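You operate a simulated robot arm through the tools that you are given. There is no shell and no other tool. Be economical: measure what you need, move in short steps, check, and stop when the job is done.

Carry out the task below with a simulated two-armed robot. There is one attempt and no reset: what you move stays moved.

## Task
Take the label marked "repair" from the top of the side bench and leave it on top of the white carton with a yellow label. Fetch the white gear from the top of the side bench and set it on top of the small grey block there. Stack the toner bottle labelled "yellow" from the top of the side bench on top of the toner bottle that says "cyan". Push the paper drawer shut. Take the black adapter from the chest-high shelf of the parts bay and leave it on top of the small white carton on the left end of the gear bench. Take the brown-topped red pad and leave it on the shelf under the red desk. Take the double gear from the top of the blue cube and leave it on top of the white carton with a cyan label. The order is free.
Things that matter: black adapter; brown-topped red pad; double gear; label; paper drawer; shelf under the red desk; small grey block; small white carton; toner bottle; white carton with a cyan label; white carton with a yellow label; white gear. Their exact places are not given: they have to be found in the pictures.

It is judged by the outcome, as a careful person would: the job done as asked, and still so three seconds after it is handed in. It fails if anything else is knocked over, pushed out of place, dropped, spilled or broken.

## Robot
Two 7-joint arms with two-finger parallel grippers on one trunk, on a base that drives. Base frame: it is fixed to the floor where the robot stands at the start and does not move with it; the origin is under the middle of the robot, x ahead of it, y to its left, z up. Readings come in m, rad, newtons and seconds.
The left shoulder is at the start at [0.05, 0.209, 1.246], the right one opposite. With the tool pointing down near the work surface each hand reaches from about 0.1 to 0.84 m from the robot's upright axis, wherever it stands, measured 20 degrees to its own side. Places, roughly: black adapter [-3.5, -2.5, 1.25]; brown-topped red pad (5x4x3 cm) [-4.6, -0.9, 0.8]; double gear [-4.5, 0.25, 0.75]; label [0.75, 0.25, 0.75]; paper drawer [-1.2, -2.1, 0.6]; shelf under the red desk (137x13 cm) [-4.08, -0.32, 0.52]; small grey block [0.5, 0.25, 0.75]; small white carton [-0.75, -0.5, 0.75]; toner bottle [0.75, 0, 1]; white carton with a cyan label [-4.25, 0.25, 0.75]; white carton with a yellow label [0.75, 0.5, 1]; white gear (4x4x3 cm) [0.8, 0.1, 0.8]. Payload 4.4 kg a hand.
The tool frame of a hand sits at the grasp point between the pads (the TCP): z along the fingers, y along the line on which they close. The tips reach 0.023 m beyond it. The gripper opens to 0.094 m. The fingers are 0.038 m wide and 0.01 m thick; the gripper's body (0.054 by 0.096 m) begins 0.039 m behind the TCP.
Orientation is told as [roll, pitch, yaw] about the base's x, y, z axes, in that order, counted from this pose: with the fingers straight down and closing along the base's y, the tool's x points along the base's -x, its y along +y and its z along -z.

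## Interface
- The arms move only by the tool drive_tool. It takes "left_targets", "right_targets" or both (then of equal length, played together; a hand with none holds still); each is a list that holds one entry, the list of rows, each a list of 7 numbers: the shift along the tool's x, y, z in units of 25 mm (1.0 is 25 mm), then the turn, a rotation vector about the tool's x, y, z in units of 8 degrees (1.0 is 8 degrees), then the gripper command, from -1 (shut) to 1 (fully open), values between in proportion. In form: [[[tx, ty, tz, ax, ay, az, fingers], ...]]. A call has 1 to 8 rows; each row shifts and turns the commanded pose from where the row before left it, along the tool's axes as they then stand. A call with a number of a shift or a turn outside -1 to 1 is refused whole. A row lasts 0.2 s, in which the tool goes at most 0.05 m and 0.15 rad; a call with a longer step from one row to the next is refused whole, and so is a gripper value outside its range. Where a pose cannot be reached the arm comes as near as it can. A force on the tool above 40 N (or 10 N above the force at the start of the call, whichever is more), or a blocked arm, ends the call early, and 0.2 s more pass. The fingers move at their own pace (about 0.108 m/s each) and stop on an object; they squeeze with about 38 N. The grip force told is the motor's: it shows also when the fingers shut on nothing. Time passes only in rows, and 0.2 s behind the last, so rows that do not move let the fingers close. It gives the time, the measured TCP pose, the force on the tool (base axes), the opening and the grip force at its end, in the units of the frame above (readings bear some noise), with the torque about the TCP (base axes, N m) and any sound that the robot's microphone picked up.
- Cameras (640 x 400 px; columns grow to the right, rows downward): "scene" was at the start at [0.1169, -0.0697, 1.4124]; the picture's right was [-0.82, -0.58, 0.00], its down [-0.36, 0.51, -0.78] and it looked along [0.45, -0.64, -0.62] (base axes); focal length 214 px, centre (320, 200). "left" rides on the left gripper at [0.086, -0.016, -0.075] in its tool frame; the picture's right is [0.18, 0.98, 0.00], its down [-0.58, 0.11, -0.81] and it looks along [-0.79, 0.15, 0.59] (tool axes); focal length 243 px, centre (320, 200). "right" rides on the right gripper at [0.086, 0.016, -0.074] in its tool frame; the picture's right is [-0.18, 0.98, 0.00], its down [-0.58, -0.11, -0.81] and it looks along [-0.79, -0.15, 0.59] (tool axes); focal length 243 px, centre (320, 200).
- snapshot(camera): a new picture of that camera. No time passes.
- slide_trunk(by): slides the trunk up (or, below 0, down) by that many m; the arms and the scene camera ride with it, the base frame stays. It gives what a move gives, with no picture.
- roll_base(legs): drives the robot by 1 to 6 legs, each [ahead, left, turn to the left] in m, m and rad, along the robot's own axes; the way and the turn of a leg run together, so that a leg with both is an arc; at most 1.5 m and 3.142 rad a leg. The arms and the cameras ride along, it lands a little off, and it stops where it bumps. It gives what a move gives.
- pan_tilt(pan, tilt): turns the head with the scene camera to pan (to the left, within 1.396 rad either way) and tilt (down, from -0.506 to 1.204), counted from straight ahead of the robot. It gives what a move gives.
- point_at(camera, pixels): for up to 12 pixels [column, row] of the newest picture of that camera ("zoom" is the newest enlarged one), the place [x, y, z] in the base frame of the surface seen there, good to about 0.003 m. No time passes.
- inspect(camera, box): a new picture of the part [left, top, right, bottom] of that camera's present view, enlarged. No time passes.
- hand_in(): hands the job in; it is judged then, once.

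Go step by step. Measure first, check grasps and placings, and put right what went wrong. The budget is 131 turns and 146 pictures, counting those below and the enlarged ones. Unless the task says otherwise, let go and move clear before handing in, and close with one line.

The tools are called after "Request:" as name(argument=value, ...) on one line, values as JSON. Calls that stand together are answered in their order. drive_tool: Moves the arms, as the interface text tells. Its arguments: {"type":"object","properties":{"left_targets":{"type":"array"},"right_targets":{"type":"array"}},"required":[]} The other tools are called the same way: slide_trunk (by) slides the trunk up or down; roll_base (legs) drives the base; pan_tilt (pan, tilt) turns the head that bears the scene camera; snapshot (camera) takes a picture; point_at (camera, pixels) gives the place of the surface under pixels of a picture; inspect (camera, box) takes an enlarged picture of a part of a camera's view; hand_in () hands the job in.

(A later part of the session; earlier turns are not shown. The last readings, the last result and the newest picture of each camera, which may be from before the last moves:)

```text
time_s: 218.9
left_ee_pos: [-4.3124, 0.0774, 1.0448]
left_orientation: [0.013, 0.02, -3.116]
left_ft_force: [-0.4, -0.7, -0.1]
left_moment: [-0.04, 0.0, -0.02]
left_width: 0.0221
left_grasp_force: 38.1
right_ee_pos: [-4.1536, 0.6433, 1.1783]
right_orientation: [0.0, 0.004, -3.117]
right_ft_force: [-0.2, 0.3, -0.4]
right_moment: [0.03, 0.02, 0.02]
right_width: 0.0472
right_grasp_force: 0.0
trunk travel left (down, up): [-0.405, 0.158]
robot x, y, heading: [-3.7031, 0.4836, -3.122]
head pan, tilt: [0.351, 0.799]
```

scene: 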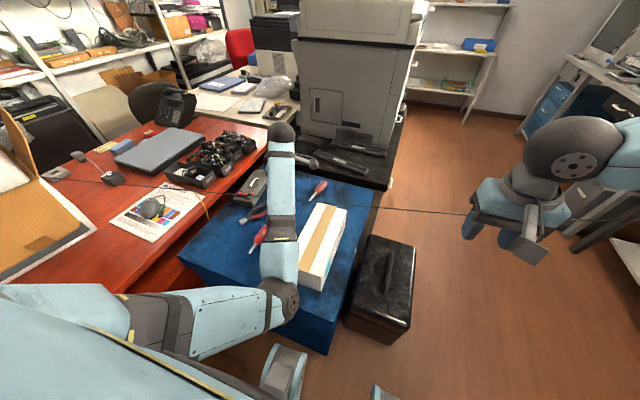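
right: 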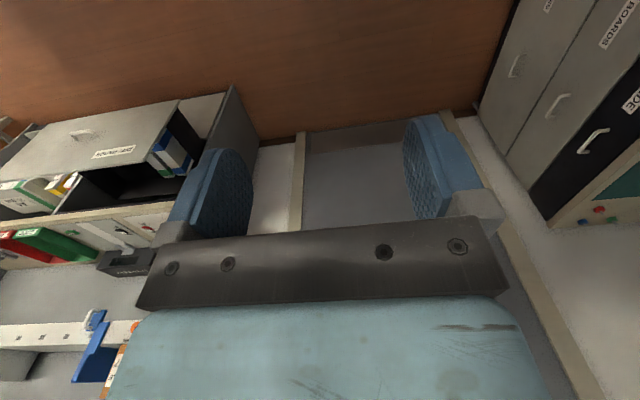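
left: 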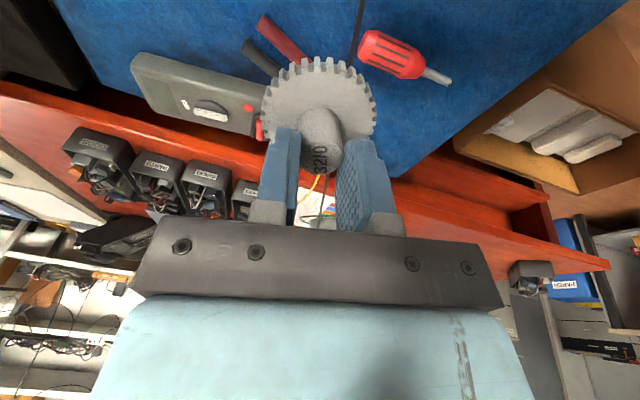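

The hand is straight again. I'll move over the carton's front half at this height.

Request:
drive_tool(left_targets=[[[0.68, -1, 0, 0.09, -0.14, 0, -1], [0.68, -1, 0, 0, 0, 0, -1], [0.68, -1, 0, 0, 0, 0, -1], [0.68, -1, 0, 0, 0, 0, -1], [0.68, -1, 0, 0, 0, 0, -1], [0.68, -1, 0, 0, 0, 0, -1], [0.68, -1, 0, 0, 0, 0, -1], [0.68, -1, 0, 0, 0, 0, -1]]])

Request:
drive_tool(left_targets=[[[0, -0.6, 1, 0, 0, 0, -1], [0, 0, 1, 0, 0, 0, -1], [0, 0, 1, 0, 0, 0, -1], [0, 0, 1, 0, 0, 0, -1], [0, 0, 1, 0, 0, 0, -1], [0, 0, 1, 0, 0, 0, -1]]])

Request:
snapshot(camera="scene")

Request:
snapshot(camera="left")

```text
time_s: 220.2
left_ee_pos: [-4.2878, 0.1111, 1.0087]
left_orientation: [0.112, -0.058, -3.051]
left_ft_force: [0.2, 0.9, -0.3]
left_moment: [-0.02, 0.0, 0.02]
left_width: 0.0227
left_grasp_force: 37.7
left hand out of reach, approached as far as the arm can: row 1, 2, 3, 4, 5, 6
right_ee_pos: [-4.1538, 0.6424, 1.1781]
right_orientation: [-0.002, 0.005, -3.115]
right_ft_force: [-0.4, -0.6, 0.2]
right_moment: [0.01, -0.01, 0.01]
right_width: 0.0473
right_grasp_force: 0.1
trunk travel left (down, up): [-0.405, 0.158]
robot x, y, heading: [-3.705, 0.4784, -3.128]
head pan, tilt: [0.351, 0.799]
stopped in row 6 (left hand): the arm was blocked; the commanded pose is now the measured one
```

```text
time_s: 221.6
left_ee_pos: [-4.2942, 0.1122, 0.8564]
left_orientation: [0.107, -0.056, -3.054]
left_ft_force: [-0.4, -0.2, 0.0]
left_moment: [0.0, -0.03, -0.01]
left_width: 0.0225
left_grasp_force: 38.4
right_ee_pos: [-4.1535, 0.6425, 1.1787]
right_orientation: [-0.002, 0.003, -3.115]
right_ft_force: [-0.7, -0.1, -0.6]
right_moment: [-0.04, 0.0, 0.0]
right_width: 0.047
right_grasp_force: 0.0
trunk travel left (down, up): [-0.405, 0.158]
robot x, y, heading: [-3.7036, 0.4785, -3.118]
head pan, tilt: [0.351, 0.799]
```

```text
37 pictures are left
```

scene: 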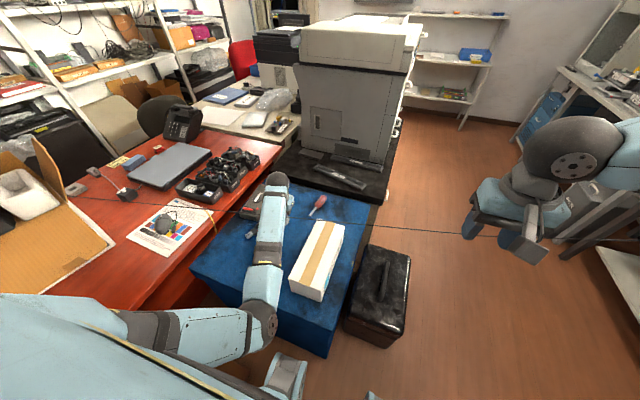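

```text
36 pictures are left
```

left: 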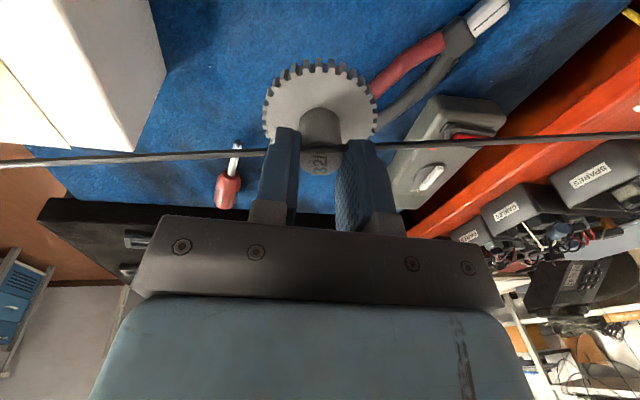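

The arm was blocked and came down beside the cable; nothing shows contact. I'll go straight back up, then use the base to bring the hand over the carton.

Request:
drive_tool(left_targets=[[[0, 0, -1, 0, 0, 0, -1], [0, 0, -1, 0, 0, 0, -1], [0, 0, -1, 0, 0, 0, -1], [0, 0, -1, 0, 0, 0, -1], [0, 0, -1, 0, 0, 0, -1], [0, 0, -1, 0, 0, 0, -1]]])

Request:
roll_base(legs=[[-0.125, -0.18, 0]])

Request:
drive_tool(left_targets=[[[0, 0, 0, 0.39, 0.2, 0, -1], [0, 0, 0, 0.39, 0.2, 0, -1]]])

Request:
snapshot(camera="scene")

```text
time_s: 223.0
left_ee_pos: [-4.2871, 0.1204, 1.0083]
left_orientation: [0.127, -0.055, -3.048]
left_ft_force: [0.8, -0.8, -1.0]
left_moment: [0.02, -0.02, 0.01]
left_width: 0.0226
left_grasp_force: 37.9
right_ee_pos: [-4.1546, 0.6445, 1.1788]
right_orientation: [-0.001, 0.003, -3.117]
right_ft_force: [0.2, 0.6, 0.3]
right_moment: [-0.01, 0.03, 0.01]
right_width: 0.0473
right_grasp_force: 0.1
trunk travel left (down, up): [-0.405, 0.158]
robot x, y, heading: [-3.704, 0.4802, -3.119]
head pan, tilt: [0.351, 0.799]
```

```text
time_s: 225.2
left_ee_pos: [-4.1665, 0.3021, 1.0085]
left_orientation: [0.119, -0.06, -3.045]
left_ft_force: [-0.2, 0.0, -0.9]
left_moment: [-0.01, 0.01, -0.03]
left_width: 0.0225
left_grasp_force: 38.0
right_ee_pos: [-4.0317, 0.8253, 1.1791]
right_orientation: [-0.002, 0.003, -3.117]
right_ft_force: [-0.3, 0.3, 0.4]
right_moment: [0.02, 0.04, -0.01]
right_width: 0.0472
right_grasp_force: 0.1
trunk travel left (down, up): [-0.405, 0.158]
robot x, y, heading: [-3.5786, 0.6564, -3.121]
head pan, tilt: [0.351, 0.799]
```

```text
time_s: 226.0
left_ee_pos: [-4.1633, 0.2586, 1.0146]
left_orientation: [0.076, -0.01, -2.999]
left_ft_force: [-0.1, -0.5, -1.0]
left_moment: [0.01, 0.0, 0.02]
left_width: 0.0222
left_grasp_force: 37.5
right_ee_pos: [-4.0321, 0.8231, 1.1787]
right_orientation: [-0.002, 0.002, -3.115]
right_ft_force: [-0.2, 0.4, 0.9]
right_moment: [0.01, 0.0, 0.0]
right_width: 0.0471
right_grasp_force: 0.0
trunk travel left (down, up): [-0.405, 0.158]
robot x, y, heading: [-3.5807, 0.662, -3.125]
head pan, tilt: [0.351, 0.799]
stopped in row 2 (left hand): the arm was blocked; the commanded pose is now the measured one
```

```text
35 pictures are left
```

scene: 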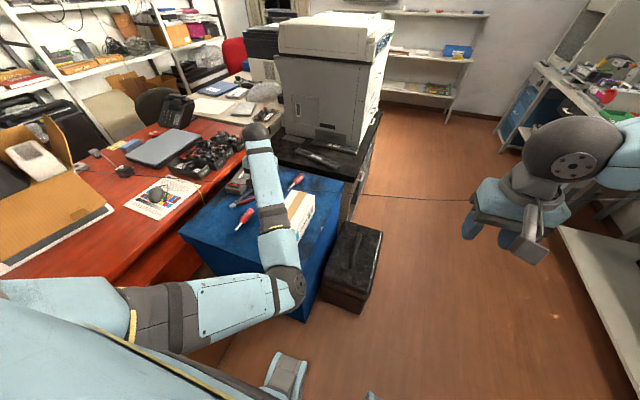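

The elbow is near its inner limit. I'll move the hand outward 0.1 m while levelling it, then shift the base right to bring it back over the carton.

Request:
drive_tool(left_targets=[[[0, 1, -0.2, 0, 0, 0, -1], [0, 1, -0.2, 0.18, 0, 0, -1], [0, 1, 0, 0.18, 0, 0, -1], [0, 1, 0, 0.18, 0, 0, -1]]])

```text
time_s: 227.0
left_ee_pos: [-4.1488, 0.1614, 1.0287]
left_orientation: [-0.003, -0.009, -3.003]
left_ft_force: [0.9, -0.4, -1.1]
left_moment: [0.01, 0.02, 0.0]
left_width: 0.0222
left_grasp_force: 37.6
right_ee_pos: [-4.0319, 0.8235, 1.178]
right_orientation: [0.0, 0.005, -3.115]
right_ft_force: [-0.5, -0.8, 0.4]
right_moment: [-0.02, -0.01, 0.02]
right_width: 0.0471
right_grasp_force: 0.1
trunk travel left (down, up): [-0.405, 0.158]
robot x, y, heading: [-3.5829, 0.6617, -3.122]
head pan, tilt: [0.351, 0.799]
```

The hand is level now. I'll shift the base right 0.13 m (and 0.02 m ahead), then lower to about 2 cm above the carton.

Request:
roll_base(legs=[[0.025, -0.132, 0]])

Request:
drive_tool(left_targets=[[[0, 0, 1, 0, 0, 0, -1], [0, 0, 1, 0, 0, 0, -1], [0, 0, 1, 0, 0, 0, -1], [0, 0, 1, 0, 0, 0, -1], [0, 0, 1, 0, 0, 0, -1], [0, 0, 1, 0, 0, 0, -1], [0, 0, 0.4, 0, 0, 0, -1]]])

Request:
snapshot(camera="left")

Request:
inspect(camera="scene", box=[200, 120, 380, 300])

```text
time_s: 228.8
left_ee_pos: [-4.1762, 0.2924, 1.0292]
left_orientation: [-0.004, -0.009, -3.003]
left_ft_force: [-1.3, 0.5, -1.3]
left_moment: [0.0, 0.03, 0.03]
left_width: 0.0223
left_grasp_force: 38.2
right_ee_pos: [-4.06, 0.9558, 1.1788]
right_orientation: [-0.001, 0.005, -3.115]
right_ft_force: [-0.6, 0.3, 0.7]
right_moment: [0.01, 0.0, -0.02]
right_width: 0.0468
right_grasp_force: 0.1
trunk travel left (down, up): [-0.405, 0.158]
robot x, y, heading: [-3.6068, 0.7896, -3.128]
head pan, tilt: [0.351, 0.799]
```

```text
time_s: 230.4
left_ee_pos: [-4.1786, 0.2926, 0.8682]
left_orientation: [-0.003, -0.009, -3.006]
left_ft_force: [-0.2, -0.1, -0.7]
left_moment: [-0.01, 0.03, 0.01]
left_width: 0.0226
left_grasp_force: 38.1
right_ee_pos: [-4.0593, 0.9562, 1.1788]
right_orientation: [-0.001, 0.004, -3.115]
right_ft_force: [0.1, 0.6, -0.5]
right_moment: [0.0, 0.02, 0.01]
right_width: 0.0472
right_grasp_force: 0.1
trunk travel left (down, up): [-0.405, 0.158]
robot x, y, heading: [-3.6069, 0.7945, -3.126]
head pan, tilt: [0.351, 0.799]
```

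```text
34 pictures are left
```

left: 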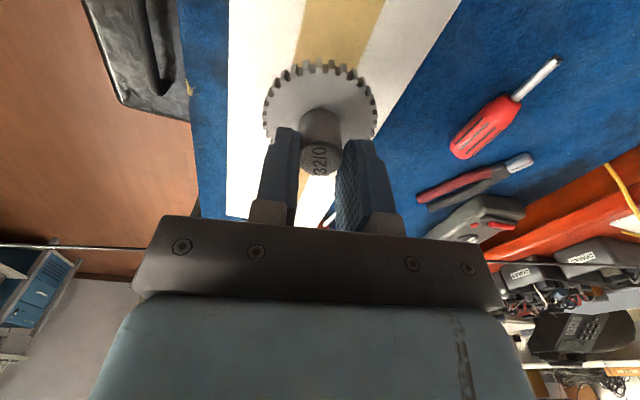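

```text
2.22 times, centred on (290, 210) of scene
```

zoom: 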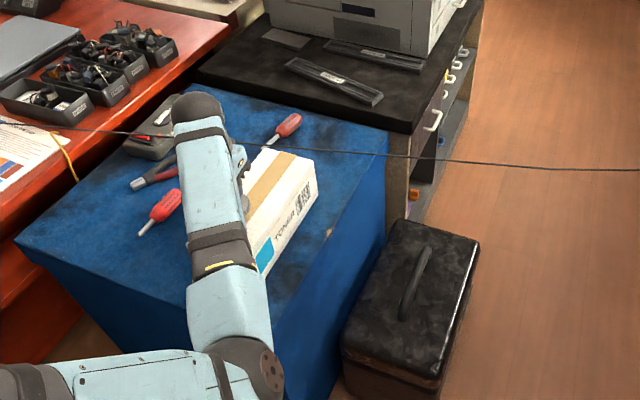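

The gear is over the carton's centre line. I'll lower the last 2 cm gently and feel for contact.

Request:
drive_tool(left_targets=[[[0, 0, 0.6, 0, 0, 0, -1], [0, 0, 0.2, 0, 0, 0, -1], [0, 0, 0.08, 0, 0, 0, -1], [0, 0, 0, 0, 0, 0, -1]]])

Request:
inspect(camera="left", box=[220, 20, 420, 180])

```text
time_s: 231.4
left_ee_pos: [-4.1786, 0.2924, 0.8479]
left_orientation: [-0.002, -0.008, -3.001]
left_ft_force: [-0.3, 0.4, -0.3]
left_moment: [-0.01, -0.02, 0.01]
left_width: 0.0222
left_grasp_force: 38.0
right_ee_pos: [-4.0591, 0.9557, 1.1782]
right_orientation: [-0.002, 0.004, -3.115]
right_ft_force: [0.3, -0.4, 0.2]
right_moment: [0.02, 0.02, -0.01]
right_width: 0.0468
right_grasp_force: 0.2
trunk travel left (down, up): [-0.405, 0.158]
robot x, y, heading: [-3.606, 0.7948, -3.119]
head pan, tilt: [0.351, 0.799]
```

```text
2.50 times, centred on (320, 100) of left
```

zoom: 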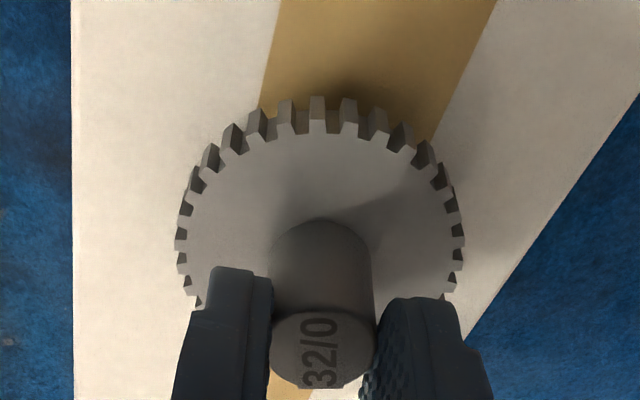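

There's no contact yet. I'll lower up to 6 mm more in small steps.

Request:
drive_tool(left_targets=[[[0, 0, 0.08, 0, 0, 0, -1], [0, 0, 0.06, 0, 0, 0, -1], [0, 0, 0, 0, 0, 0, -1]]])

Request:
drive_tool(left_targets=[[[0, 0, 0.06, 0, 0, 0, -1], [0, 0, 0, 0, 0, 0, -1]]])

```text
time_s: 232.2
left_ee_pos: [-4.1778, 0.292, 0.8467]
left_orientation: [-0.004, -0.011, -3.001]
left_ft_force: [-0.8, -2.8, 8.4]
left_moment: [-0.18, -0.12, -0.02]
left_width: 0.0226
left_grasp_force: 38.3
right_ee_pos: [-4.0581, 0.9565, 1.1797]
right_orientation: [-0.002, 0.002, -3.115]
right_ft_force: [0.1, -0.1, 0.6]
right_moment: [-0.01, 0.01, 0.02]
right_width: 0.047
right_grasp_force: 0.0
trunk travel left (down, up): [-0.405, 0.158]
robot x, y, heading: [-3.6098, 0.792, -3.122]
head pan, tilt: [0.351, 0.799]
```

```text
time_s: 232.8
left_ee_pos: [-4.1778, 0.2924, 0.8463]
left_orientation: [-0.004, -0.014, -3.002]
left_ft_force: [0.6, -4.9, 20.7]
left_moment: [-0.27, -0.19, -0.02]
left_width: 0.0221
left_grasp_force: 38.2
right_ee_pos: [-4.0575, 0.9557, 1.1793]
right_orientation: [0.0, 0.0, -3.113]
right_ft_force: [-0.4, 0.0, -0.9]
right_moment: [-0.01, 0.0, -0.01]
right_width: 0.047
right_grasp_force: 0.1
trunk travel left (down, up): [-0.405, 0.158]
robot x, y, heading: [-3.6058, 0.7936, -3.125]
head pan, tilt: [0.351, 0.799]
```

Contact is firm. I'll ease 2 mm up, release, and rise straight up.

Request:
drive_tool(left_targets=[[[0, 0, -0.1, 0, 0, 0, -1], [0, 0, 0, 0, 0, 0, -0.2], [0, 0, 0, 0, 0, 0, 0.1], [0, 0, -0.3, 0, 0, 0, 0.1], [0, 0, -1, 0, 0, 0, 0.1], [0, 0, -1, 0, 0, 0, 0.1], [0, 0, -1, 0, 0, 0, 0.1], [0, 0, -1, 0, 0, 0, 0.1]]])

Request:
snapshot(camera="left")

```text
time_s: 234.6
left_ee_pos: [-4.1779, 0.2936, 0.9516]
left_orientation: [-0.005, -0.008, -3.004]
left_ft_force: [0.2, -0.1, 0.4]
left_moment: [0.0, 0.02, -0.02]
left_width: 0.0517
left_grasp_force: 0.2
right_ee_pos: [-4.0599, 0.9553, 1.1781]
right_orientation: [-0.002, 0.001, -3.115]
right_ft_force: [0.1, 0.3, 0.4]
right_moment: [-0.01, -0.02, 0.0]
right_width: 0.047
right_grasp_force: 0.0
trunk travel left (down, up): [-0.405, 0.158]
robot x, y, heading: [-3.6088, 0.7913, -3.12]
head pan, tilt: [0.351, 0.799]
```

```text
31 pictures are left
```

left: 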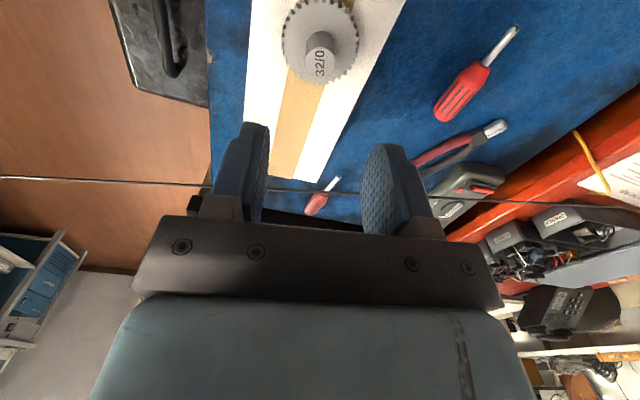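

The double gear stands on the cyan carton. Now I'll lift the left hand, raise the trunk, and drive around the desk's end into the aisle, facing the desk's front to find the red pad.

Request:
drive_tool(left_targets=[[[0, 0, -1, 0, 0, 0, 0], [0, 0, -1, 0, 0, 0, 0], [0, 0, -1, 0, 0, 0, 0], [0, 0, -1, 0, 0, 0, 0], [0, 0, -1, 0, 0, 0, 0], [0, 0, -1, 0, 0, 0, 0]]])

Request:
slide_trunk(by=0.15)

Request:
roll_base(legs=[[-0.92, 0, 0], [0, 1.3, 0], [0, 0.65, 0], [0, 0, -1.57], [-0.42, 0, 0], [0, 1.0, 0]])

Request:
pan_tilt(pan=0.6, tilt=0.6)

Request:
snapshot(camera="scene")

```text
time_s: 236.0
left_ee_pos: [-4.175, 0.2937, 1.1031]
left_orientation: [0.0, -0.009, -3.002]
left_ft_force: [-0.1, -0.5, -0.2]
left_moment: [-0.01, 0.03, 0.02]
left_width: 0.0469
left_grasp_force: 0.1
right_ee_pos: [-4.0597, 0.9556, 1.1788]
right_orientation: [-0.002, 0.0, -3.116]
right_ft_force: [-0.3, -0.6, -1.0]
right_moment: [0.01, -0.03, -0.01]
right_width: 0.0471
right_grasp_force: 0.1
trunk travel left (down, up): [-0.405, 0.158]
robot x, y, heading: [-3.6073, 0.7916, -3.124]
head pan, tilt: [0.351, 0.799]
```

```text
time_s: 237.8
left_ee_pos: [-4.1759, 0.2932, 1.2521]
left_orientation: [-0.004, -0.008, -3.001]
left_ft_force: [0.4, -0.1, 0.9]
left_moment: [0.02, 0.01, -0.04]
left_width: 0.0471
left_grasp_force: 0.0
right_ee_pos: [-4.061, 0.9558, 1.3276]
right_orientation: [-0.002, 0.003, -3.115]
right_ft_force: [1.5, -0.1, -0.1]
right_moment: [0.03, 0.01, 0.03]
right_width: 0.0469
right_grasp_force: 0.0
trunk travel left (down, up): [-0.555, 0.008]
robot x, y, heading: [-3.6102, 0.7943, -3.127]
head pan, tilt: [0.351, 0.799]
```

```text
time_s: 274.4
left_ee_pos: [-4.1239, -1.0504, 1.2516]
left_orientation: [-0.002, -0.007, 1.727]
left_ft_force: [-0.5, 0.2, -0.1]
left_moment: [0.0, 0.02, 0.01]
left_width: 0.0471
left_grasp_force: 0.1
right_ee_pos: [-3.4607, -1.1558, 1.3282]
right_orientation: [0.0, 0.002, 1.613]
right_ft_force: [0.5, -0.3, -0.1]
right_moment: [-0.01, -0.01, -0.01]
right_width: 0.047
right_grasp_force: 0.1
trunk travel left (down, up): [-0.555, 0.008]
robot x, y, heading: [-3.6169, -1.6096, 1.604]
head pan, tilt: [0.351, 0.799]
```

```text
time_s: 275.2
left_ee_pos: [-4.1255, -1.0504, 1.2521]
left_orientation: [-0.005, -0.01, 1.726]
left_ft_force: [-0.2, -0.5, -0.6]
left_moment: [0.0, -0.02, 0.0]
left_width: 0.0471
left_grasp_force: 0.1
right_ee_pos: [-3.4614, -1.1569, 1.3287]
right_orientation: [-0.004, 0.004, 1.612]
right_ft_force: [0.8, 0.9, -0.8]
right_moment: [0.01, 0.01, 0.01]
right_width: 0.0472
right_grasp_force: 0.0
trunk travel left (down, up): [-0.555, 0.008]
robot x, y, heading: [-3.6172, -1.6106, 1.61]
head pan, tilt: [0.6, 0.6]
```

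```text
30 pictures are left
```

scene: 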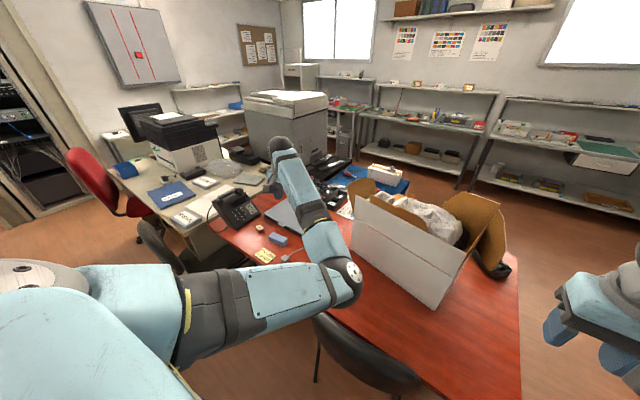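

A small brown-topped block is at (259,228) beside a blue one on the desk. I'll zoom in and measure.

Request:
inspect(camera="scene", box=[230, 205, 310, 275])

Request:
point_at(camera="scene", pixels=[[259, 226], [256, 228], [263, 228], [260, 233], [278, 238], [265, 257], [222, 235], [180, 268], [400, 370], [340, 265]])

```text
5.71 times, centred on (270, 240) of scene
```

zoom: 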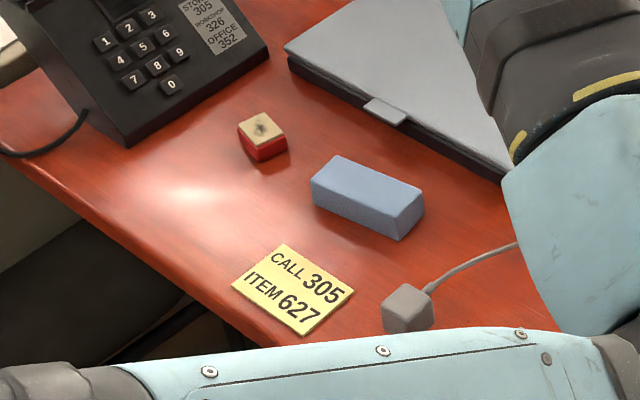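

```text
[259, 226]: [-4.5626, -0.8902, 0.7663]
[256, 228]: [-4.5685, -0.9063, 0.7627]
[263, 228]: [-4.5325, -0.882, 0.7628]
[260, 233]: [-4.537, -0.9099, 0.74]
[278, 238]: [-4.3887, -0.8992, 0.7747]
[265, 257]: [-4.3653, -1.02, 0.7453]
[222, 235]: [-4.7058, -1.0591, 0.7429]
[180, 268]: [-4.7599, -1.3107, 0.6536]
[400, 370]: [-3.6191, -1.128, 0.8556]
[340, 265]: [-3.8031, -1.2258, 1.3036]
```

The pad is at (-4.555,-0.893), top 0.766, on the desk. I'll drive to about (-4.2,-1.6) and turn left so the right hand faces it.

Request:
roll_base(legs=[[0, 0.58, 0], [0, 0, 0.83]])

Request:
pan_tilt(pan=-0.35, tilt=0.85)

Request:
snapshot(camera="scene")

```text
time_s: 282.9
left_ee_pos: [-4.9472, -1.6189, 1.2533]
left_orientation: [-0.002, -0.01, 2.545]
left_ft_force: [0.2, -1.0, 0.5]
left_moment: [0.0, 0.0, 0.0]
left_width: 0.0469
left_grasp_force: 0.1
right_ee_pos: [-4.4166, -1.2059, 1.3287]
right_orientation: [-0.001, 0.004, 2.43]
right_ft_force: [1.3, -0.3, -0.2]
right_moment: [0.04, -0.01, 0.02]
right_width: 0.0471
right_grasp_force: 0.0
trunk travel left (down, up): [-0.555, 0.008]
robot x, y, heading: [-4.1926, -1.6268, 2.424]
head pan, tilt: [0.6, 0.6]
```

```text
time_s: 284.1
left_ee_pos: [-4.9469, -1.619, 1.2513]
left_orientation: [-0.003, -0.008, 2.544]
left_ft_force: [1.2, -0.3, 0.8]
left_moment: [0.0, -0.02, 0.01]
left_width: 0.0471
left_grasp_force: 0.1
right_ee_pos: [-4.4172, -1.2065, 1.3298]
right_orientation: [-0.003, 0.004, 2.432]
right_ft_force: [-0.6, -0.3, 0.1]
right_moment: [-0.02, -0.01, 0.02]
right_width: 0.047
right_grasp_force: 0.2
trunk travel left (down, up): [-0.555, 0.008]
robot x, y, heading: [-4.1927, -1.6271, 2.422]
head pan, tilt: [-0.351, 0.85]
```

```text
28 pictures are left
```

scene: 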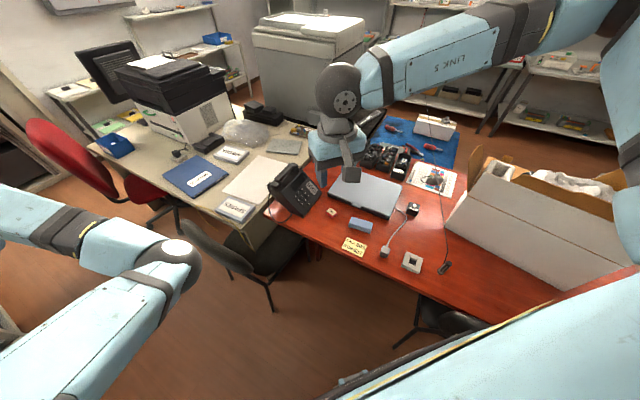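

The pad is at (332,212). I'll zoom in for its turn, then lower the trunk and tilt the right hand 40° forward.

Request:
inspect(camera="scene", box=[312, 197, 352, 227])

Request:
slide_trunk(by=-0.25)

Request:
drive_tool(right_targets=[[[0, 0, 0, 0, -1, 0, 1], [0, 0, 0, 0, -1, 0, 1], [0, 0, 0, 0, -1, 0, 1], [0, 0, 0, 0, -1, 0, 1], [0, 0, 0, 0, -1, 0, 1]]])

```text
13.33 times, centred on (332, 212) of scene
```

zoom: 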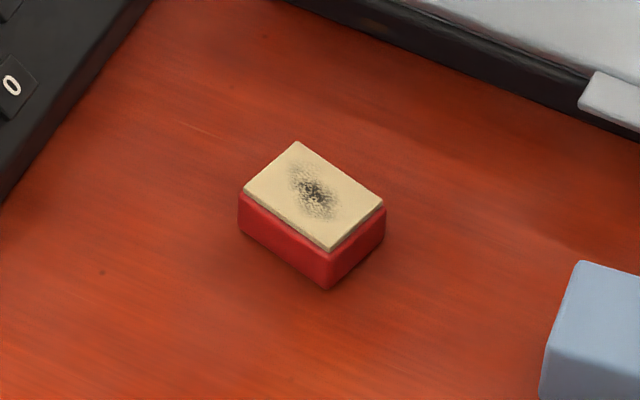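

```text
time_s: 286.7
left_ee_pos: [-4.9475, -1.6187, 1.0013]
left_orientation: [-0.004, -0.009, 2.546]
left_ft_force: [0.0, 1.3, -0.9]
left_moment: [-0.01, -0.03, 0.02]
left_width: 0.0469
left_grasp_force: 0.0
right_ee_pos: [-4.4176, -1.2065, 1.079]
right_orientation: [0.0, 0.002, 2.431]
right_ft_force: [0.0, 0.7, -0.4]
right_moment: [0.0, 0.01, 0.0]
right_width: 0.0467
right_grasp_force: 0.0
trunk travel left (down, up): [-0.305, 0.258]
robot x, y, heading: [-4.19, -1.6295, 2.428]
head pan, tilt: [-0.351, 0.85]
```

```text
time_s: 287.9
left_ee_pos: [-4.9467, -1.6196, 1.0016]
left_orientation: [-0.003, -0.011, 2.543]
left_ft_force: [0.7, 0.1, 0.0]
left_moment: [-0.02, 0.01, 0.0]
left_width: 0.047
left_grasp_force: 0.1
right_ee_pos: [-4.417, -1.2049, 1.0783]
right_orientation: [0.001, -0.698, 2.433]
right_ft_force: [0.3, 0.4, -0.4]
right_moment: [0.02, 0.0, 0.01]
right_width: 0.0939
right_grasp_force: 0.0
trunk travel left (down, up): [-0.305, 0.258]
robot x, y, heading: [-4.1938, -1.6316, 2.423]
head pan, tilt: [-0.351, 0.85]
```

The pad's long side runs nearly along base x, so the hand must turn about 30° left. I'll turn it about the vertical, then move to a hover over the pad.

Request:
drive_tool(right_targets=[[[0, 0, 0, -0.603, 0, -0.718, 1], [0, 0, 0, -0.603, 0, -0.718, 1], [0, 0, 0, -0.603, 0, -0.718, 1], [0, 0, 0, -0.603, 0, -0.718, 1]]])

Request:
drive_tool(right_targets=[[[-0.253, -0.935, 0.647, 0, 0, 0, 1], [-0.253, -0.935, 0.647, 0, 0, 0, 1], [-0.253, -0.935, 0.647, 0, 0, 0, 1], [-0.253, -0.935, 0.647, 0, 0, 0, 1], [-0.253, -0.935, 0.647, 0, 0, 0, 1], [-0.253, -0.935, 0.647, 0, 0, 0, 1], [-0.253, -0.935, 0.647, 0, 0, 0, 1], [-0.253, -0.935, 0.647, 0, 0, 0, 1]]])

Request:
drive_tool(right_targets=[[[-0.253, -0.935, 0.647, 0, 0, 0, 1], [-0.253, -0.935, 0.647, 0, 0, 0, 1], [-0.253, -0.935, 0.647, 0, 0, 0, 1], [-0.253, -0.935, 0.647, 0, 0, 0, 1]]])

Request:
snapshot(camera="right")

```text
time_s: 288.9
left_ee_pos: [-4.9466, -1.6181, 1.0023]
left_orientation: [-0.003, -0.01, 2.545]
left_ft_force: [0.0, 0.7, 0.9]
left_moment: [-0.01, -0.06, -0.03]
left_width: 0.047
left_grasp_force: 0.1
right_ee_pos: [-4.4161, -1.2046, 1.078]
right_orientation: [0.001, -0.696, 2.957]
right_ft_force: [0.2, -0.1, 0.0]
right_moment: [-0.01, -0.01, -0.02]
right_width: 0.0941
right_grasp_force: 0.0
trunk travel left (down, up): [-0.305, 0.258]
robot x, y, heading: [-4.1887, -1.6315, 2.428]
head pan, tilt: [-0.351, 0.85]
```

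```text
time_s: 290.7
left_ee_pos: [-4.9468, -1.619, 1.0017]
left_orientation: [-0.003, -0.009, 2.546]
left_ft_force: [-0.3, -0.2, -0.1]
left_moment: [0.0, 0.0, 0.02]
left_width: 0.0471
left_grasp_force: 0.0
right_ee_pos: [-4.5017, -0.9993, 1.0111]
right_orientation: [0.0, -0.696, 2.953]
right_ft_force: [-0.3, 0.3, -0.3]
right_moment: [-0.03, 0.03, 0.02]
right_width: 0.0941
right_grasp_force: 0.0
trunk travel left (down, up): [-0.305, 0.258]
robot x, y, heading: [-4.1937, -1.6277, 2.429]
head pan, tilt: [-0.351, 0.85]
```

```text
time_s: 291.7
left_ee_pos: [-4.9478, -1.6184, 1.0021]
left_orientation: [-0.002, -0.009, 2.546]
left_ft_force: [-0.6, 0.0, 1.1]
left_moment: [0.02, -0.01, 0.01]
left_width: 0.0469
left_grasp_force: 0.1
right_ee_pos: [-4.5447, -0.8963, 0.9774]
right_orientation: [0.0, -0.695, 2.954]
right_ft_force: [-0.1, 0.7, -0.2]
right_moment: [0.04, 0.02, 0.03]
right_width: 0.0939
right_grasp_force: 0.1
trunk travel left (down, up): [-0.305, 0.258]
robot x, y, heading: [-4.1967, -1.6276, 2.428]
head pan, tilt: [-0.351, 0.85]
```

```text
26 pictures are left
```

right: 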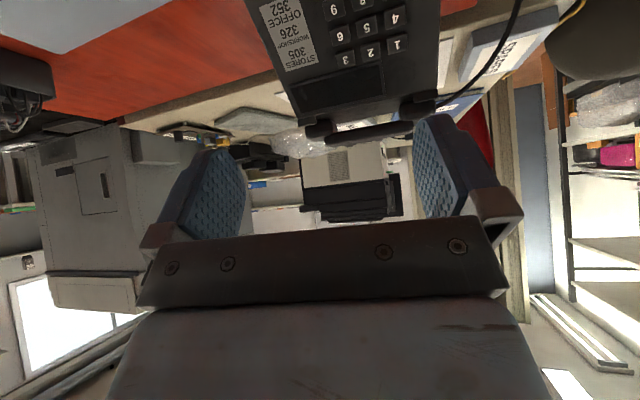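

The hand camera looks past the pad now, so I'll check with the scene camera.

Request:
inspect(camera="scene", box=[282, 130, 402, 240])

Request:
point_at(camera="zoom", pixels=[[265, 300], [250, 290], [290, 300], [267, 310], [275, 290]])

```text
3.64 times, centred on (342, 185) of scene
```

zoom: 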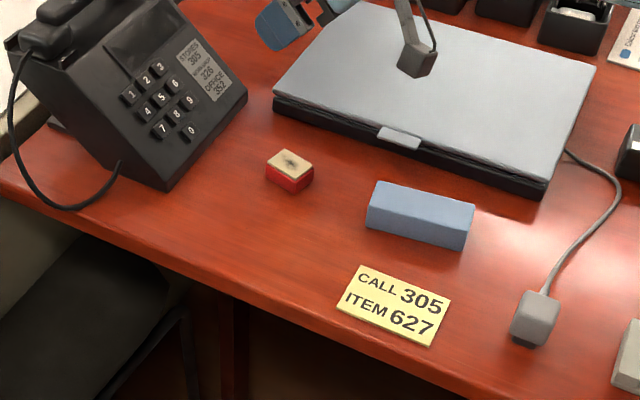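

```text
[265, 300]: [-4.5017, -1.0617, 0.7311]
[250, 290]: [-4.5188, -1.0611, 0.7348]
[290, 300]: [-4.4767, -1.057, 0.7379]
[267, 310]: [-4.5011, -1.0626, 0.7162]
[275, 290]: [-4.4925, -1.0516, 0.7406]
```

The pad is at zoom (290,168). I'll measure its top corners from here.

Request:
point_at(camera="zoom", pixels=[[270, 165], [286, 152], [308, 166], [292, 177], [289, 163], [290, 190], [215, 150], [330, 110]])

```text
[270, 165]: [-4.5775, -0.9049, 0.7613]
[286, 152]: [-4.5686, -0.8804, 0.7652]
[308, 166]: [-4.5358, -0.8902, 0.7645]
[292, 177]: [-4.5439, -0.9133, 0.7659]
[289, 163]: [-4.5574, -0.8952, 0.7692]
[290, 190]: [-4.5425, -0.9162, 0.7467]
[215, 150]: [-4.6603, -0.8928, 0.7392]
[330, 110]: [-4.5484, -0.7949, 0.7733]
```

The pad's centre is (-4.557,-0.897). I'll descend to TCP z≈0.774 and close.

Request:
drive_tool(right_targets=[[[0.6, 0.12, 0.83, 0, 0, 0, 0.8], [0.643, 0, 0.766, 0, 0, 0, 0.8], [0.643, 0, 0.766, 0, 0, 0, 0.8], [0.643, 0, 0.766, 0, 0, 0, 0.8], [0.643, 0, 0.766, 0, 0, 0, 0.8], [0.643, 0, 0.766, 0, 0, 0, 0.8], [0.643, 0, 0.766, 0, 0, 0, 0.8], [0.643, 0, 0.766, 0, 0, 0, 0.8]]])

Request:
inspect(camera="scene", box=[302, 150, 382, 210])

```text
time_s: 293.5
left_ee_pos: [-4.9476, -1.6184, 1.0021]
left_orientation: [-0.003, -0.008, 2.544]
left_ft_force: [1.0, -0.3, 0.0]
left_moment: [-0.01, 0.01, 0.01]
left_width: 0.047
left_grasp_force: 0.0
right_ee_pos: [-4.5451, -0.8979, 0.7761]
right_orientation: [-0.001, -0.695, 2.955]
right_ft_force: [-0.5, 0.6, -0.6]
right_moment: [0.0, 0.0, 0.02]
right_width: 0.0847
right_grasp_force: 0.0
trunk travel left (down, up): [-0.305, 0.258]
robot x, y, heading: [-4.1933, -1.6328, 2.426]
head pan, tilt: [-0.351, 0.85]
```

```text
6.67 times, centred on (342, 180) of scene
```

zoom: 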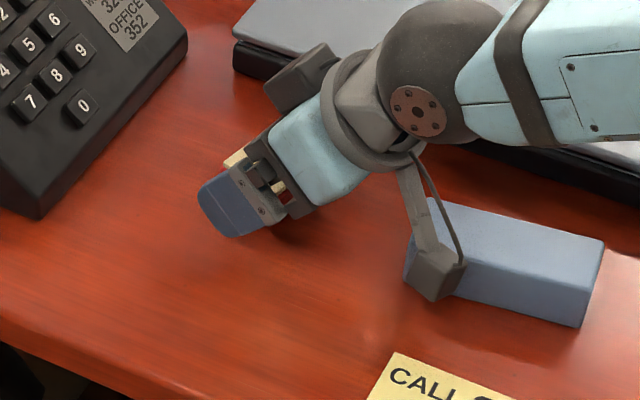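

The fingers straddle the pad, and the camera block sits just by the blue block with no force showing. I'll close and lift straight up.

Request:
drive_tool(right_targets=[[[0, 0, 0, 0, 0, 0, 0.2], [0, 0, 0, 0, 0, 0, -0.5], [0, 0, 0, 0, 0, 0, -1], [0, 0, 0, 0, 0, 0, -1], [-0.32, 0, -0.38, 0, 0, 0, -1], [-0.643, 0, -0.766, 0, 0, 0, -1], [-0.643, 0, -0.766, 0, 0, 0, -1], [-0.643, 0, -0.766, 0, 0, 0, -1]]])

Request:
inspect(camera="scene", box=[292, 120, 402, 210])

```text
time_s: 295.3
left_ee_pos: [-4.9465, -1.6192, 1.0021]
left_orientation: [-0.003, -0.008, 2.546]
left_ft_force: [0.8, -0.1, 1.2]
left_moment: [-0.01, -0.02, -0.03]
left_width: 0.047
left_grasp_force: 0.0
right_ee_pos: [-4.5462, -0.8991, 0.8664]
right_orientation: [-0.001, -0.694, 2.957]
right_ft_force: [0.1, -0.2, -0.5]
right_moment: [-0.01, -0.01, 0.01]
right_width: 0.0348
right_grasp_force: 38.1
trunk travel left (down, up): [-0.305, 0.258]
robot x, y, heading: [-4.1955, -1.6312, 2.423]
head pan, tilt: [-0.351, 0.85]
```

```text
4.44 times, centred on (347, 165) of scene
```

zoom: 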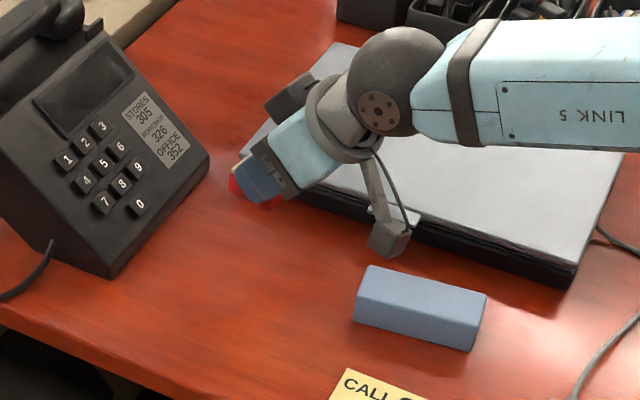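

The pad is held (35 mm). I'll lift and retract the hand, undo the 30° turn and raise the trunk before driving round to the desk's back.

Request:
drive_tool(right_targets=[[[-0.643, 0, -0.766, 0, 0, 0, -1], [-0.643, 0, -0.766, 0, 0, 0, -1], [-0.643, 0, -0.766, 0, 0, 0, -1], [-0.643, 0, -0.766, 0, 0, 0, -1], [-0.643, 0, -0.766, 0, 0, 0, -1], [-0.643, 0, -0.766, 0, 0, 0, -1], [0, 1, -0.5, 0, 0, 0, -1], [0, 1, -0.5, 0, 0, 0, -1]]])

Request:
drive_tool(right_targets=[[[0.5, 1, 0, 0, 0, 0, -1], [0.5, 1, 0, 0, 0, 0, -1], [0.5, 1, 0, 0, 0, 0, -1], [0.5, 1, 0, 0, 0, 0, -1], [0, 0, 0, 0.603, 0, 0.718, -1], [0, 0, 0, 0.603, 0, 0.718, -1], [0, 0, 0, 0.603, 0, 0.718, -1], [0, 0, 0, 0.603, 0, 0.718, -1]]])

Request:
slide_trunk(by=0.2)

Request:
roll_base(legs=[[0, 0, -0.855], [0, -1.48, 0], [1.4, 0, 0], [0.5, 0, 0], [0, 0, 3.14], [-0.25, 0, 0]])

```text
time_s: 297.1
left_ee_pos: [-4.948, -1.6199, 1.0015]
left_orientation: [-0.004, -0.009, 2.545]
left_ft_force: [-0.6, -0.8, 0.4]
left_moment: [-0.03, -0.02, 0.0]
left_width: 0.0469
left_grasp_force: 0.2
right_ee_pos: [-4.5411, -0.9504, 1.0343]
right_orientation: [-0.001, -0.696, 2.954]
right_ft_force: [0.9, -0.2, -0.1]
right_moment: [-0.05, 0.02, -0.03]
right_width: 0.0345
right_grasp_force: 37.5
trunk travel left (down, up): [-0.305, 0.258]
robot x, y, heading: [-4.1945, -1.6266, 2.422]
head pan, tilt: [-0.351, 0.85]
```

```text
time_s: 298.9
left_ee_pos: [-4.9473, -1.6195, 1.0012]
left_orientation: [-0.003, -0.01, 2.545]
left_ft_force: [0.3, -1.1, 0.7]
left_moment: [0.01, 0.02, 0.01]
left_width: 0.047
left_grasp_force: 0.0
right_ee_pos: [-4.5202, -1.0563, 1.0017]
right_orientation: [-0.003, -0.697, 2.431]
right_ft_force: [0.0, 0.2, -0.6]
right_moment: [-0.01, 0.02, -0.02]
right_width: 0.035
right_grasp_force: 38.3
trunk travel left (down, up): [-0.305, 0.258]
robot x, y, heading: [-4.1939, -1.6354, 2.422]
head pan, tilt: [-0.351, 0.85]
```

```text
time_s: 301.1
left_ee_pos: [-4.9477, -1.6188, 1.2013]
left_orientation: [-0.004, -0.009, 2.544]
left_ft_force: [0.8, 0.3, 0.2]
left_moment: [-0.03, 0.0, -0.04]
left_width: 0.047
left_grasp_force: 0.0
right_ee_pos: [-4.5205, -1.0553, 1.2013]
right_orientation: [-0.003, -0.695, 2.433]
right_ft_force: [0.2, 0.1, 0.3]
right_moment: [-0.01, 0.0, -0.01]
right_width: 0.0347
right_grasp_force: 38.3
trunk travel left (down, up): [-0.505, 0.058]
robot x, y, heading: [-4.1879, -1.6327, 2.424]
head pan, tilt: [-0.351, 0.85]
```

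```text
time_s: 334.2
left_ee_pos: [-2.2249, -0.0767, 1.2031]
left_orientation: [-0.004, -0.008, -1.479]
left_ft_force: [0.0, -0.9, 0.1]
left_moment: [-0.04, -0.01, -0.02]
left_width: 0.047
left_grasp_force: 0.0
right_ee_pos: [-2.9313, -0.1072, 1.2009]
right_orientation: [-0.002, -0.697, -1.589]
right_ft_force: [0.3, 0.1, -1.0]
right_moment: [0.0, 0.01, 0.0]
right_width: 0.0345
right_grasp_force: 38.2
trunk travel left (down, up): [-0.505, 0.058]
robot x, y, heading: [-2.6961, 0.5136, -1.595]
head pan, tilt: [-0.351, 0.85]
```

Now the robot faces -y at (-2.70,0.51) with the pad in hand. I'll strafe right to x≈-3.70 and look at the desk's back and the gap between the box and the cube.

Request:
roll_base(legs=[[0, -1.0, 0.025]])

Request:
pan_tilt(pan=-0.2, tilt=0.95)

Request:
snapshot(camera="scene")

```text
time_s: 343.3
left_ee_pos: [-3.2078, -0.0511, 1.2012]
left_orientation: [-0.004, -0.009, -1.444]
left_ft_force: [-0.2, -0.5, 0.3]
left_moment: [0.0, 0.01, 0.01]
left_width: 0.047
left_grasp_force: 0.0
right_ee_pos: [-3.9112, -0.1033, 1.2016]
right_orientation: [-0.001, -0.693, -1.556]
right_ft_force: [0.7, -0.6, -0.9]
right_moment: [0.0, 0.02, -0.01]
right_width: 0.0346
right_grasp_force: 37.9
trunk travel left (down, up): [-0.505, 0.058]
robot x, y, heading: [-3.7006, 0.5223, -1.571]
head pan, tilt: [-0.351, 0.85]
```

```text
time_s: 344.0
left_ee_pos: [-3.2079, -0.0503, 1.202]
left_orientation: [-0.003, -0.008, -1.444]
left_ft_force: [-0.9, -0.3, -0.2]
left_moment: [-0.03, 0.01, 0.02]
left_width: 0.047
left_grasp_force: 0.1
right_ee_pos: [-3.912, -0.1027, 1.2016]
right_orientation: [-0.004, -0.694, -1.558]
right_ft_force: [0.2, 0.1, -0.2]
right_moment: [0.01, 0.04, 0.02]
right_width: 0.0351
right_grasp_force: 38.2
trunk travel left (down, up): [-0.505, 0.058]
robot x, y, heading: [-3.6967, 0.5214, -1.565]
head pan, tilt: [-0.201, 0.949]
```

```text
22 pictures are left
```

scene: 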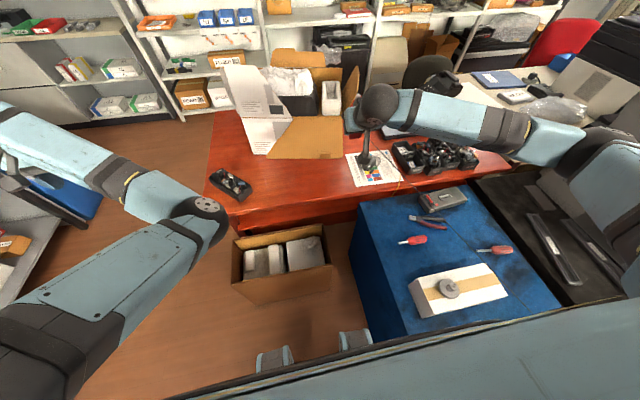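

The desk's back and the gap at (340,225) are in view. I'll zoom in to find the shelf and measure it, and check the elbow's height.

Request:
inspect(camera="scene", box=[220, 170, 390, 290])

Request:
point_at(camera="zoom", pixels=[[500, 60], [490, 120], [480, 150], [500, 175], [420, 150], [300, 175], [440, 260], [520, 200], [100, 150], [200, 190], [70, 260], [410, 350]])

Request:
point_at(camera="scene", pixels=[[600, 150], [560, 140], [610, 190], [500, 125], [380, 105], [580, 260], [500, 190]])

```text
3.33 times, centred on (305, 230) of scene
```

zoom: 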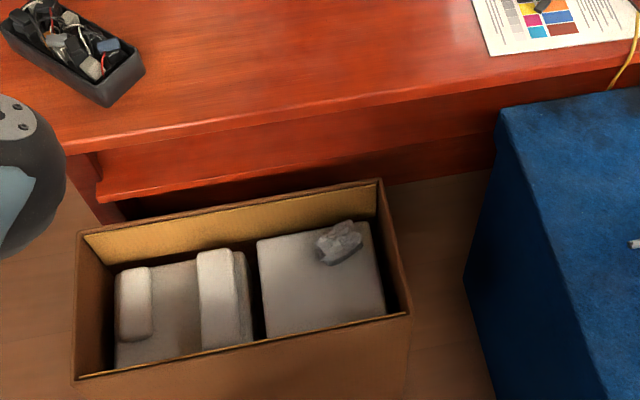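

```text
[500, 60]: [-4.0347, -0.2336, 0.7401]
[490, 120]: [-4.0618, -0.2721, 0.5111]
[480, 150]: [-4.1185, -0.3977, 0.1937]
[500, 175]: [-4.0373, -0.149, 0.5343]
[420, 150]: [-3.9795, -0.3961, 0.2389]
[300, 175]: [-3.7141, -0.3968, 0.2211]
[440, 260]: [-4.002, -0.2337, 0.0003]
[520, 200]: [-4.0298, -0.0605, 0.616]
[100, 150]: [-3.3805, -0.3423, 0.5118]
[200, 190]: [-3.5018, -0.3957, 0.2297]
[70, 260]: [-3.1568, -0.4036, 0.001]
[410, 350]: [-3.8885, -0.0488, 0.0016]
```

```text
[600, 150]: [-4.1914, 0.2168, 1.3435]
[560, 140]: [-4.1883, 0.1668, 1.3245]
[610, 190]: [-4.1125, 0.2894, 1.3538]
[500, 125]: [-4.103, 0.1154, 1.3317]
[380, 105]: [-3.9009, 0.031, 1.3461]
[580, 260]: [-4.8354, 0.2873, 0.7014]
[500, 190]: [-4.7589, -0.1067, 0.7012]
```

The shelf is at z 0.511, y≈-0.26 to -0.39, with a back panel at -0.397 and the desktop's edge near y=-0.21. To keep the elbow clear of the gear, I'll stretch the arm forward up high, back the base, then lower the trunk.

Request:
drive_tool(right_targets=[[[-0.636, -0.09, 0.706, 0, -1, 0, -1], [-0.636, -0.09, 0.706, 0, 0, 0, -1], [-0.636, -0.09, 0.706, 0, 0, 0, -1], [-0.636, -0.09, 0.706, 0, 0, 0, -1], [-0.636, -0.09, 0.706, 0, 0, 0, -1], [-0.636, -0.09, 0.706, 0, 0, 0, -1], [-0.636, -0.09, 0.706, 0, 0, 0, -1], [-0.636, -0.09, 0.706, 0, 0, 0, -1]]])

Request:
roll_base(legs=[[-0.2, 0, 0]])

Request:
slide_trunk(by=-0.35)

Request:
snapshot(camera="scene")

```text
time_s: 345.8
left_ee_pos: [-3.2065, -0.0511, 1.2011]
left_orientation: [-0.002, -0.008, -1.446]
left_ft_force: [0.2, 0.0, 0.6]
left_moment: [0.02, -0.05, 0.02]
left_width: 0.0471
left_grasp_force: 0.1
right_ee_pos: [-3.9271, -0.2926, 1.1988]
right_orientation: [-0.004, -0.834, -1.558]
right_ft_force: [-0.4, 0.5, -0.5]
right_moment: [0.03, 0.03, -0.01]
right_width: 0.0349
right_grasp_force: 37.9
trunk travel left (down, up): [-0.505, 0.058]
robot x, y, heading: [-3.6976, 0.5202, -1.566]
head pan, tilt: [-0.201, 0.949]
```

```text
time_s: 347.4
left_ee_pos: [-3.2082, 0.1488, 1.2014]
left_orientation: [-0.005, -0.008, -1.445]
left_ft_force: [0.2, 0.4, -0.5]
left_moment: [-0.04, 0.03, 0.03]
left_width: 0.047
left_grasp_force: 0.0
right_ee_pos: [-3.9271, -0.0943, 1.1986]
right_orientation: [-0.002, -0.833, -1.557]
right_ft_force: [-0.4, 0.8, -0.9]
right_moment: [0.02, 0.03, 0.01]
right_width: 0.0348
right_grasp_force: 37.8
trunk travel left (down, up): [-0.505, 0.058]
robot x, y, heading: [-3.6965, 0.7217, -1.565]
head pan, tilt: [-0.201, 0.949]
```

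```text
time_s: 350.8
left_ee_pos: [-3.2087, 0.1487, 0.8513]
left_orientation: [-0.004, -0.008, -1.447]
left_ft_force: [0.1, -0.1, -0.3]
left_moment: [0.0, 0.02, 0.02]
left_width: 0.047
left_grasp_force: 0.0
right_ee_pos: [-3.9285, -0.094, 0.8483]
right_orientation: [-0.001, -0.836, -1.558]
right_ft_force: [-0.9, 0.1, -0.3]
right_moment: [0.03, 0.02, 0.01]
right_width: 0.0347
right_grasp_force: 37.8
trunk travel left (down, up): [-0.155, 0.408]
robot x, y, heading: [-3.701, 0.7232, -1.565]
head pan, tilt: [-0.201, 0.949]
```

```text
20 pictures are left
```

scene: 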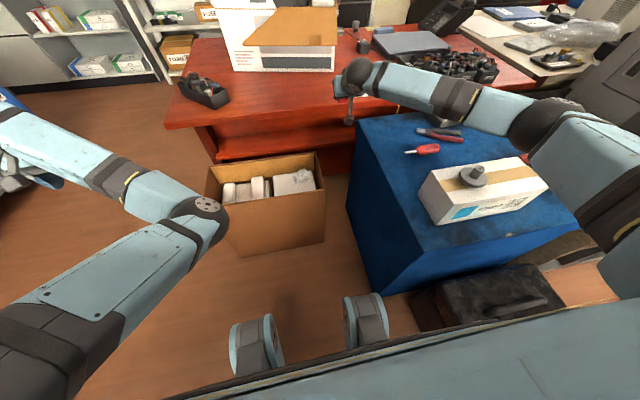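

I'll check the elbow's clearance over the carton and gear before lowering the hand.

Request:
point_at(camera="scene", pixels=[[540, 145], [560, 130], [580, 175], [600, 225], [540, 120], [490, 125], [474, 172], [350, 120]])

Request:
drive_tool(right_targets=[[[0.743, 0, 0.669, 0, 0, 0, -1], [0.743, 0, 0.669, 0, 0, 0, -1], [0.743, 0, 0.669, 0, 0, 0, -1], [0.743, 0, 0.669, 0, 0, 0, -1]]])

Request:
snapshot(camera="scene")

```text
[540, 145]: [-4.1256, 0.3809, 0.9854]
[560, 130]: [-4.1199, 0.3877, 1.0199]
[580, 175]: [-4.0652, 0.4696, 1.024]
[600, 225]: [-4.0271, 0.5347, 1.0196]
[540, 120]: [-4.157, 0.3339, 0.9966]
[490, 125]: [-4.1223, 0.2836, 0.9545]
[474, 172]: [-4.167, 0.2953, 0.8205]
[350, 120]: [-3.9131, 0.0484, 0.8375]
```

```text
time_s: 351.8
left_ee_pos: [-3.2081, 0.1488, 0.8519]
left_orientation: [-0.004, -0.009, -1.446]
left_ft_force: [-0.6, 0.4, 0.0]
left_moment: [-0.02, 0.03, -0.01]
left_width: 0.047
left_grasp_force: 0.1
right_ee_pos: [-3.928, -0.0925, 0.7479]
right_orientation: [-0.003, -0.835, -1.557]
right_ft_force: [0.8, -0.4, 0.1]
right_moment: [0.01, -0.02, -0.04]
right_width: 0.0346
right_grasp_force: 38.8
trunk travel left (down, up): [-0.155, 0.408]
robot x, y, heading: [-3.7003, 0.7248, -1.565]
head pan, tilt: [-0.201, 0.949]
```

```text
19 pictures are left
```

scene: 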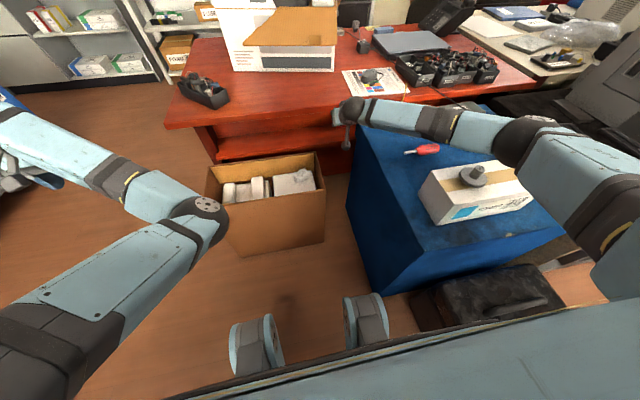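

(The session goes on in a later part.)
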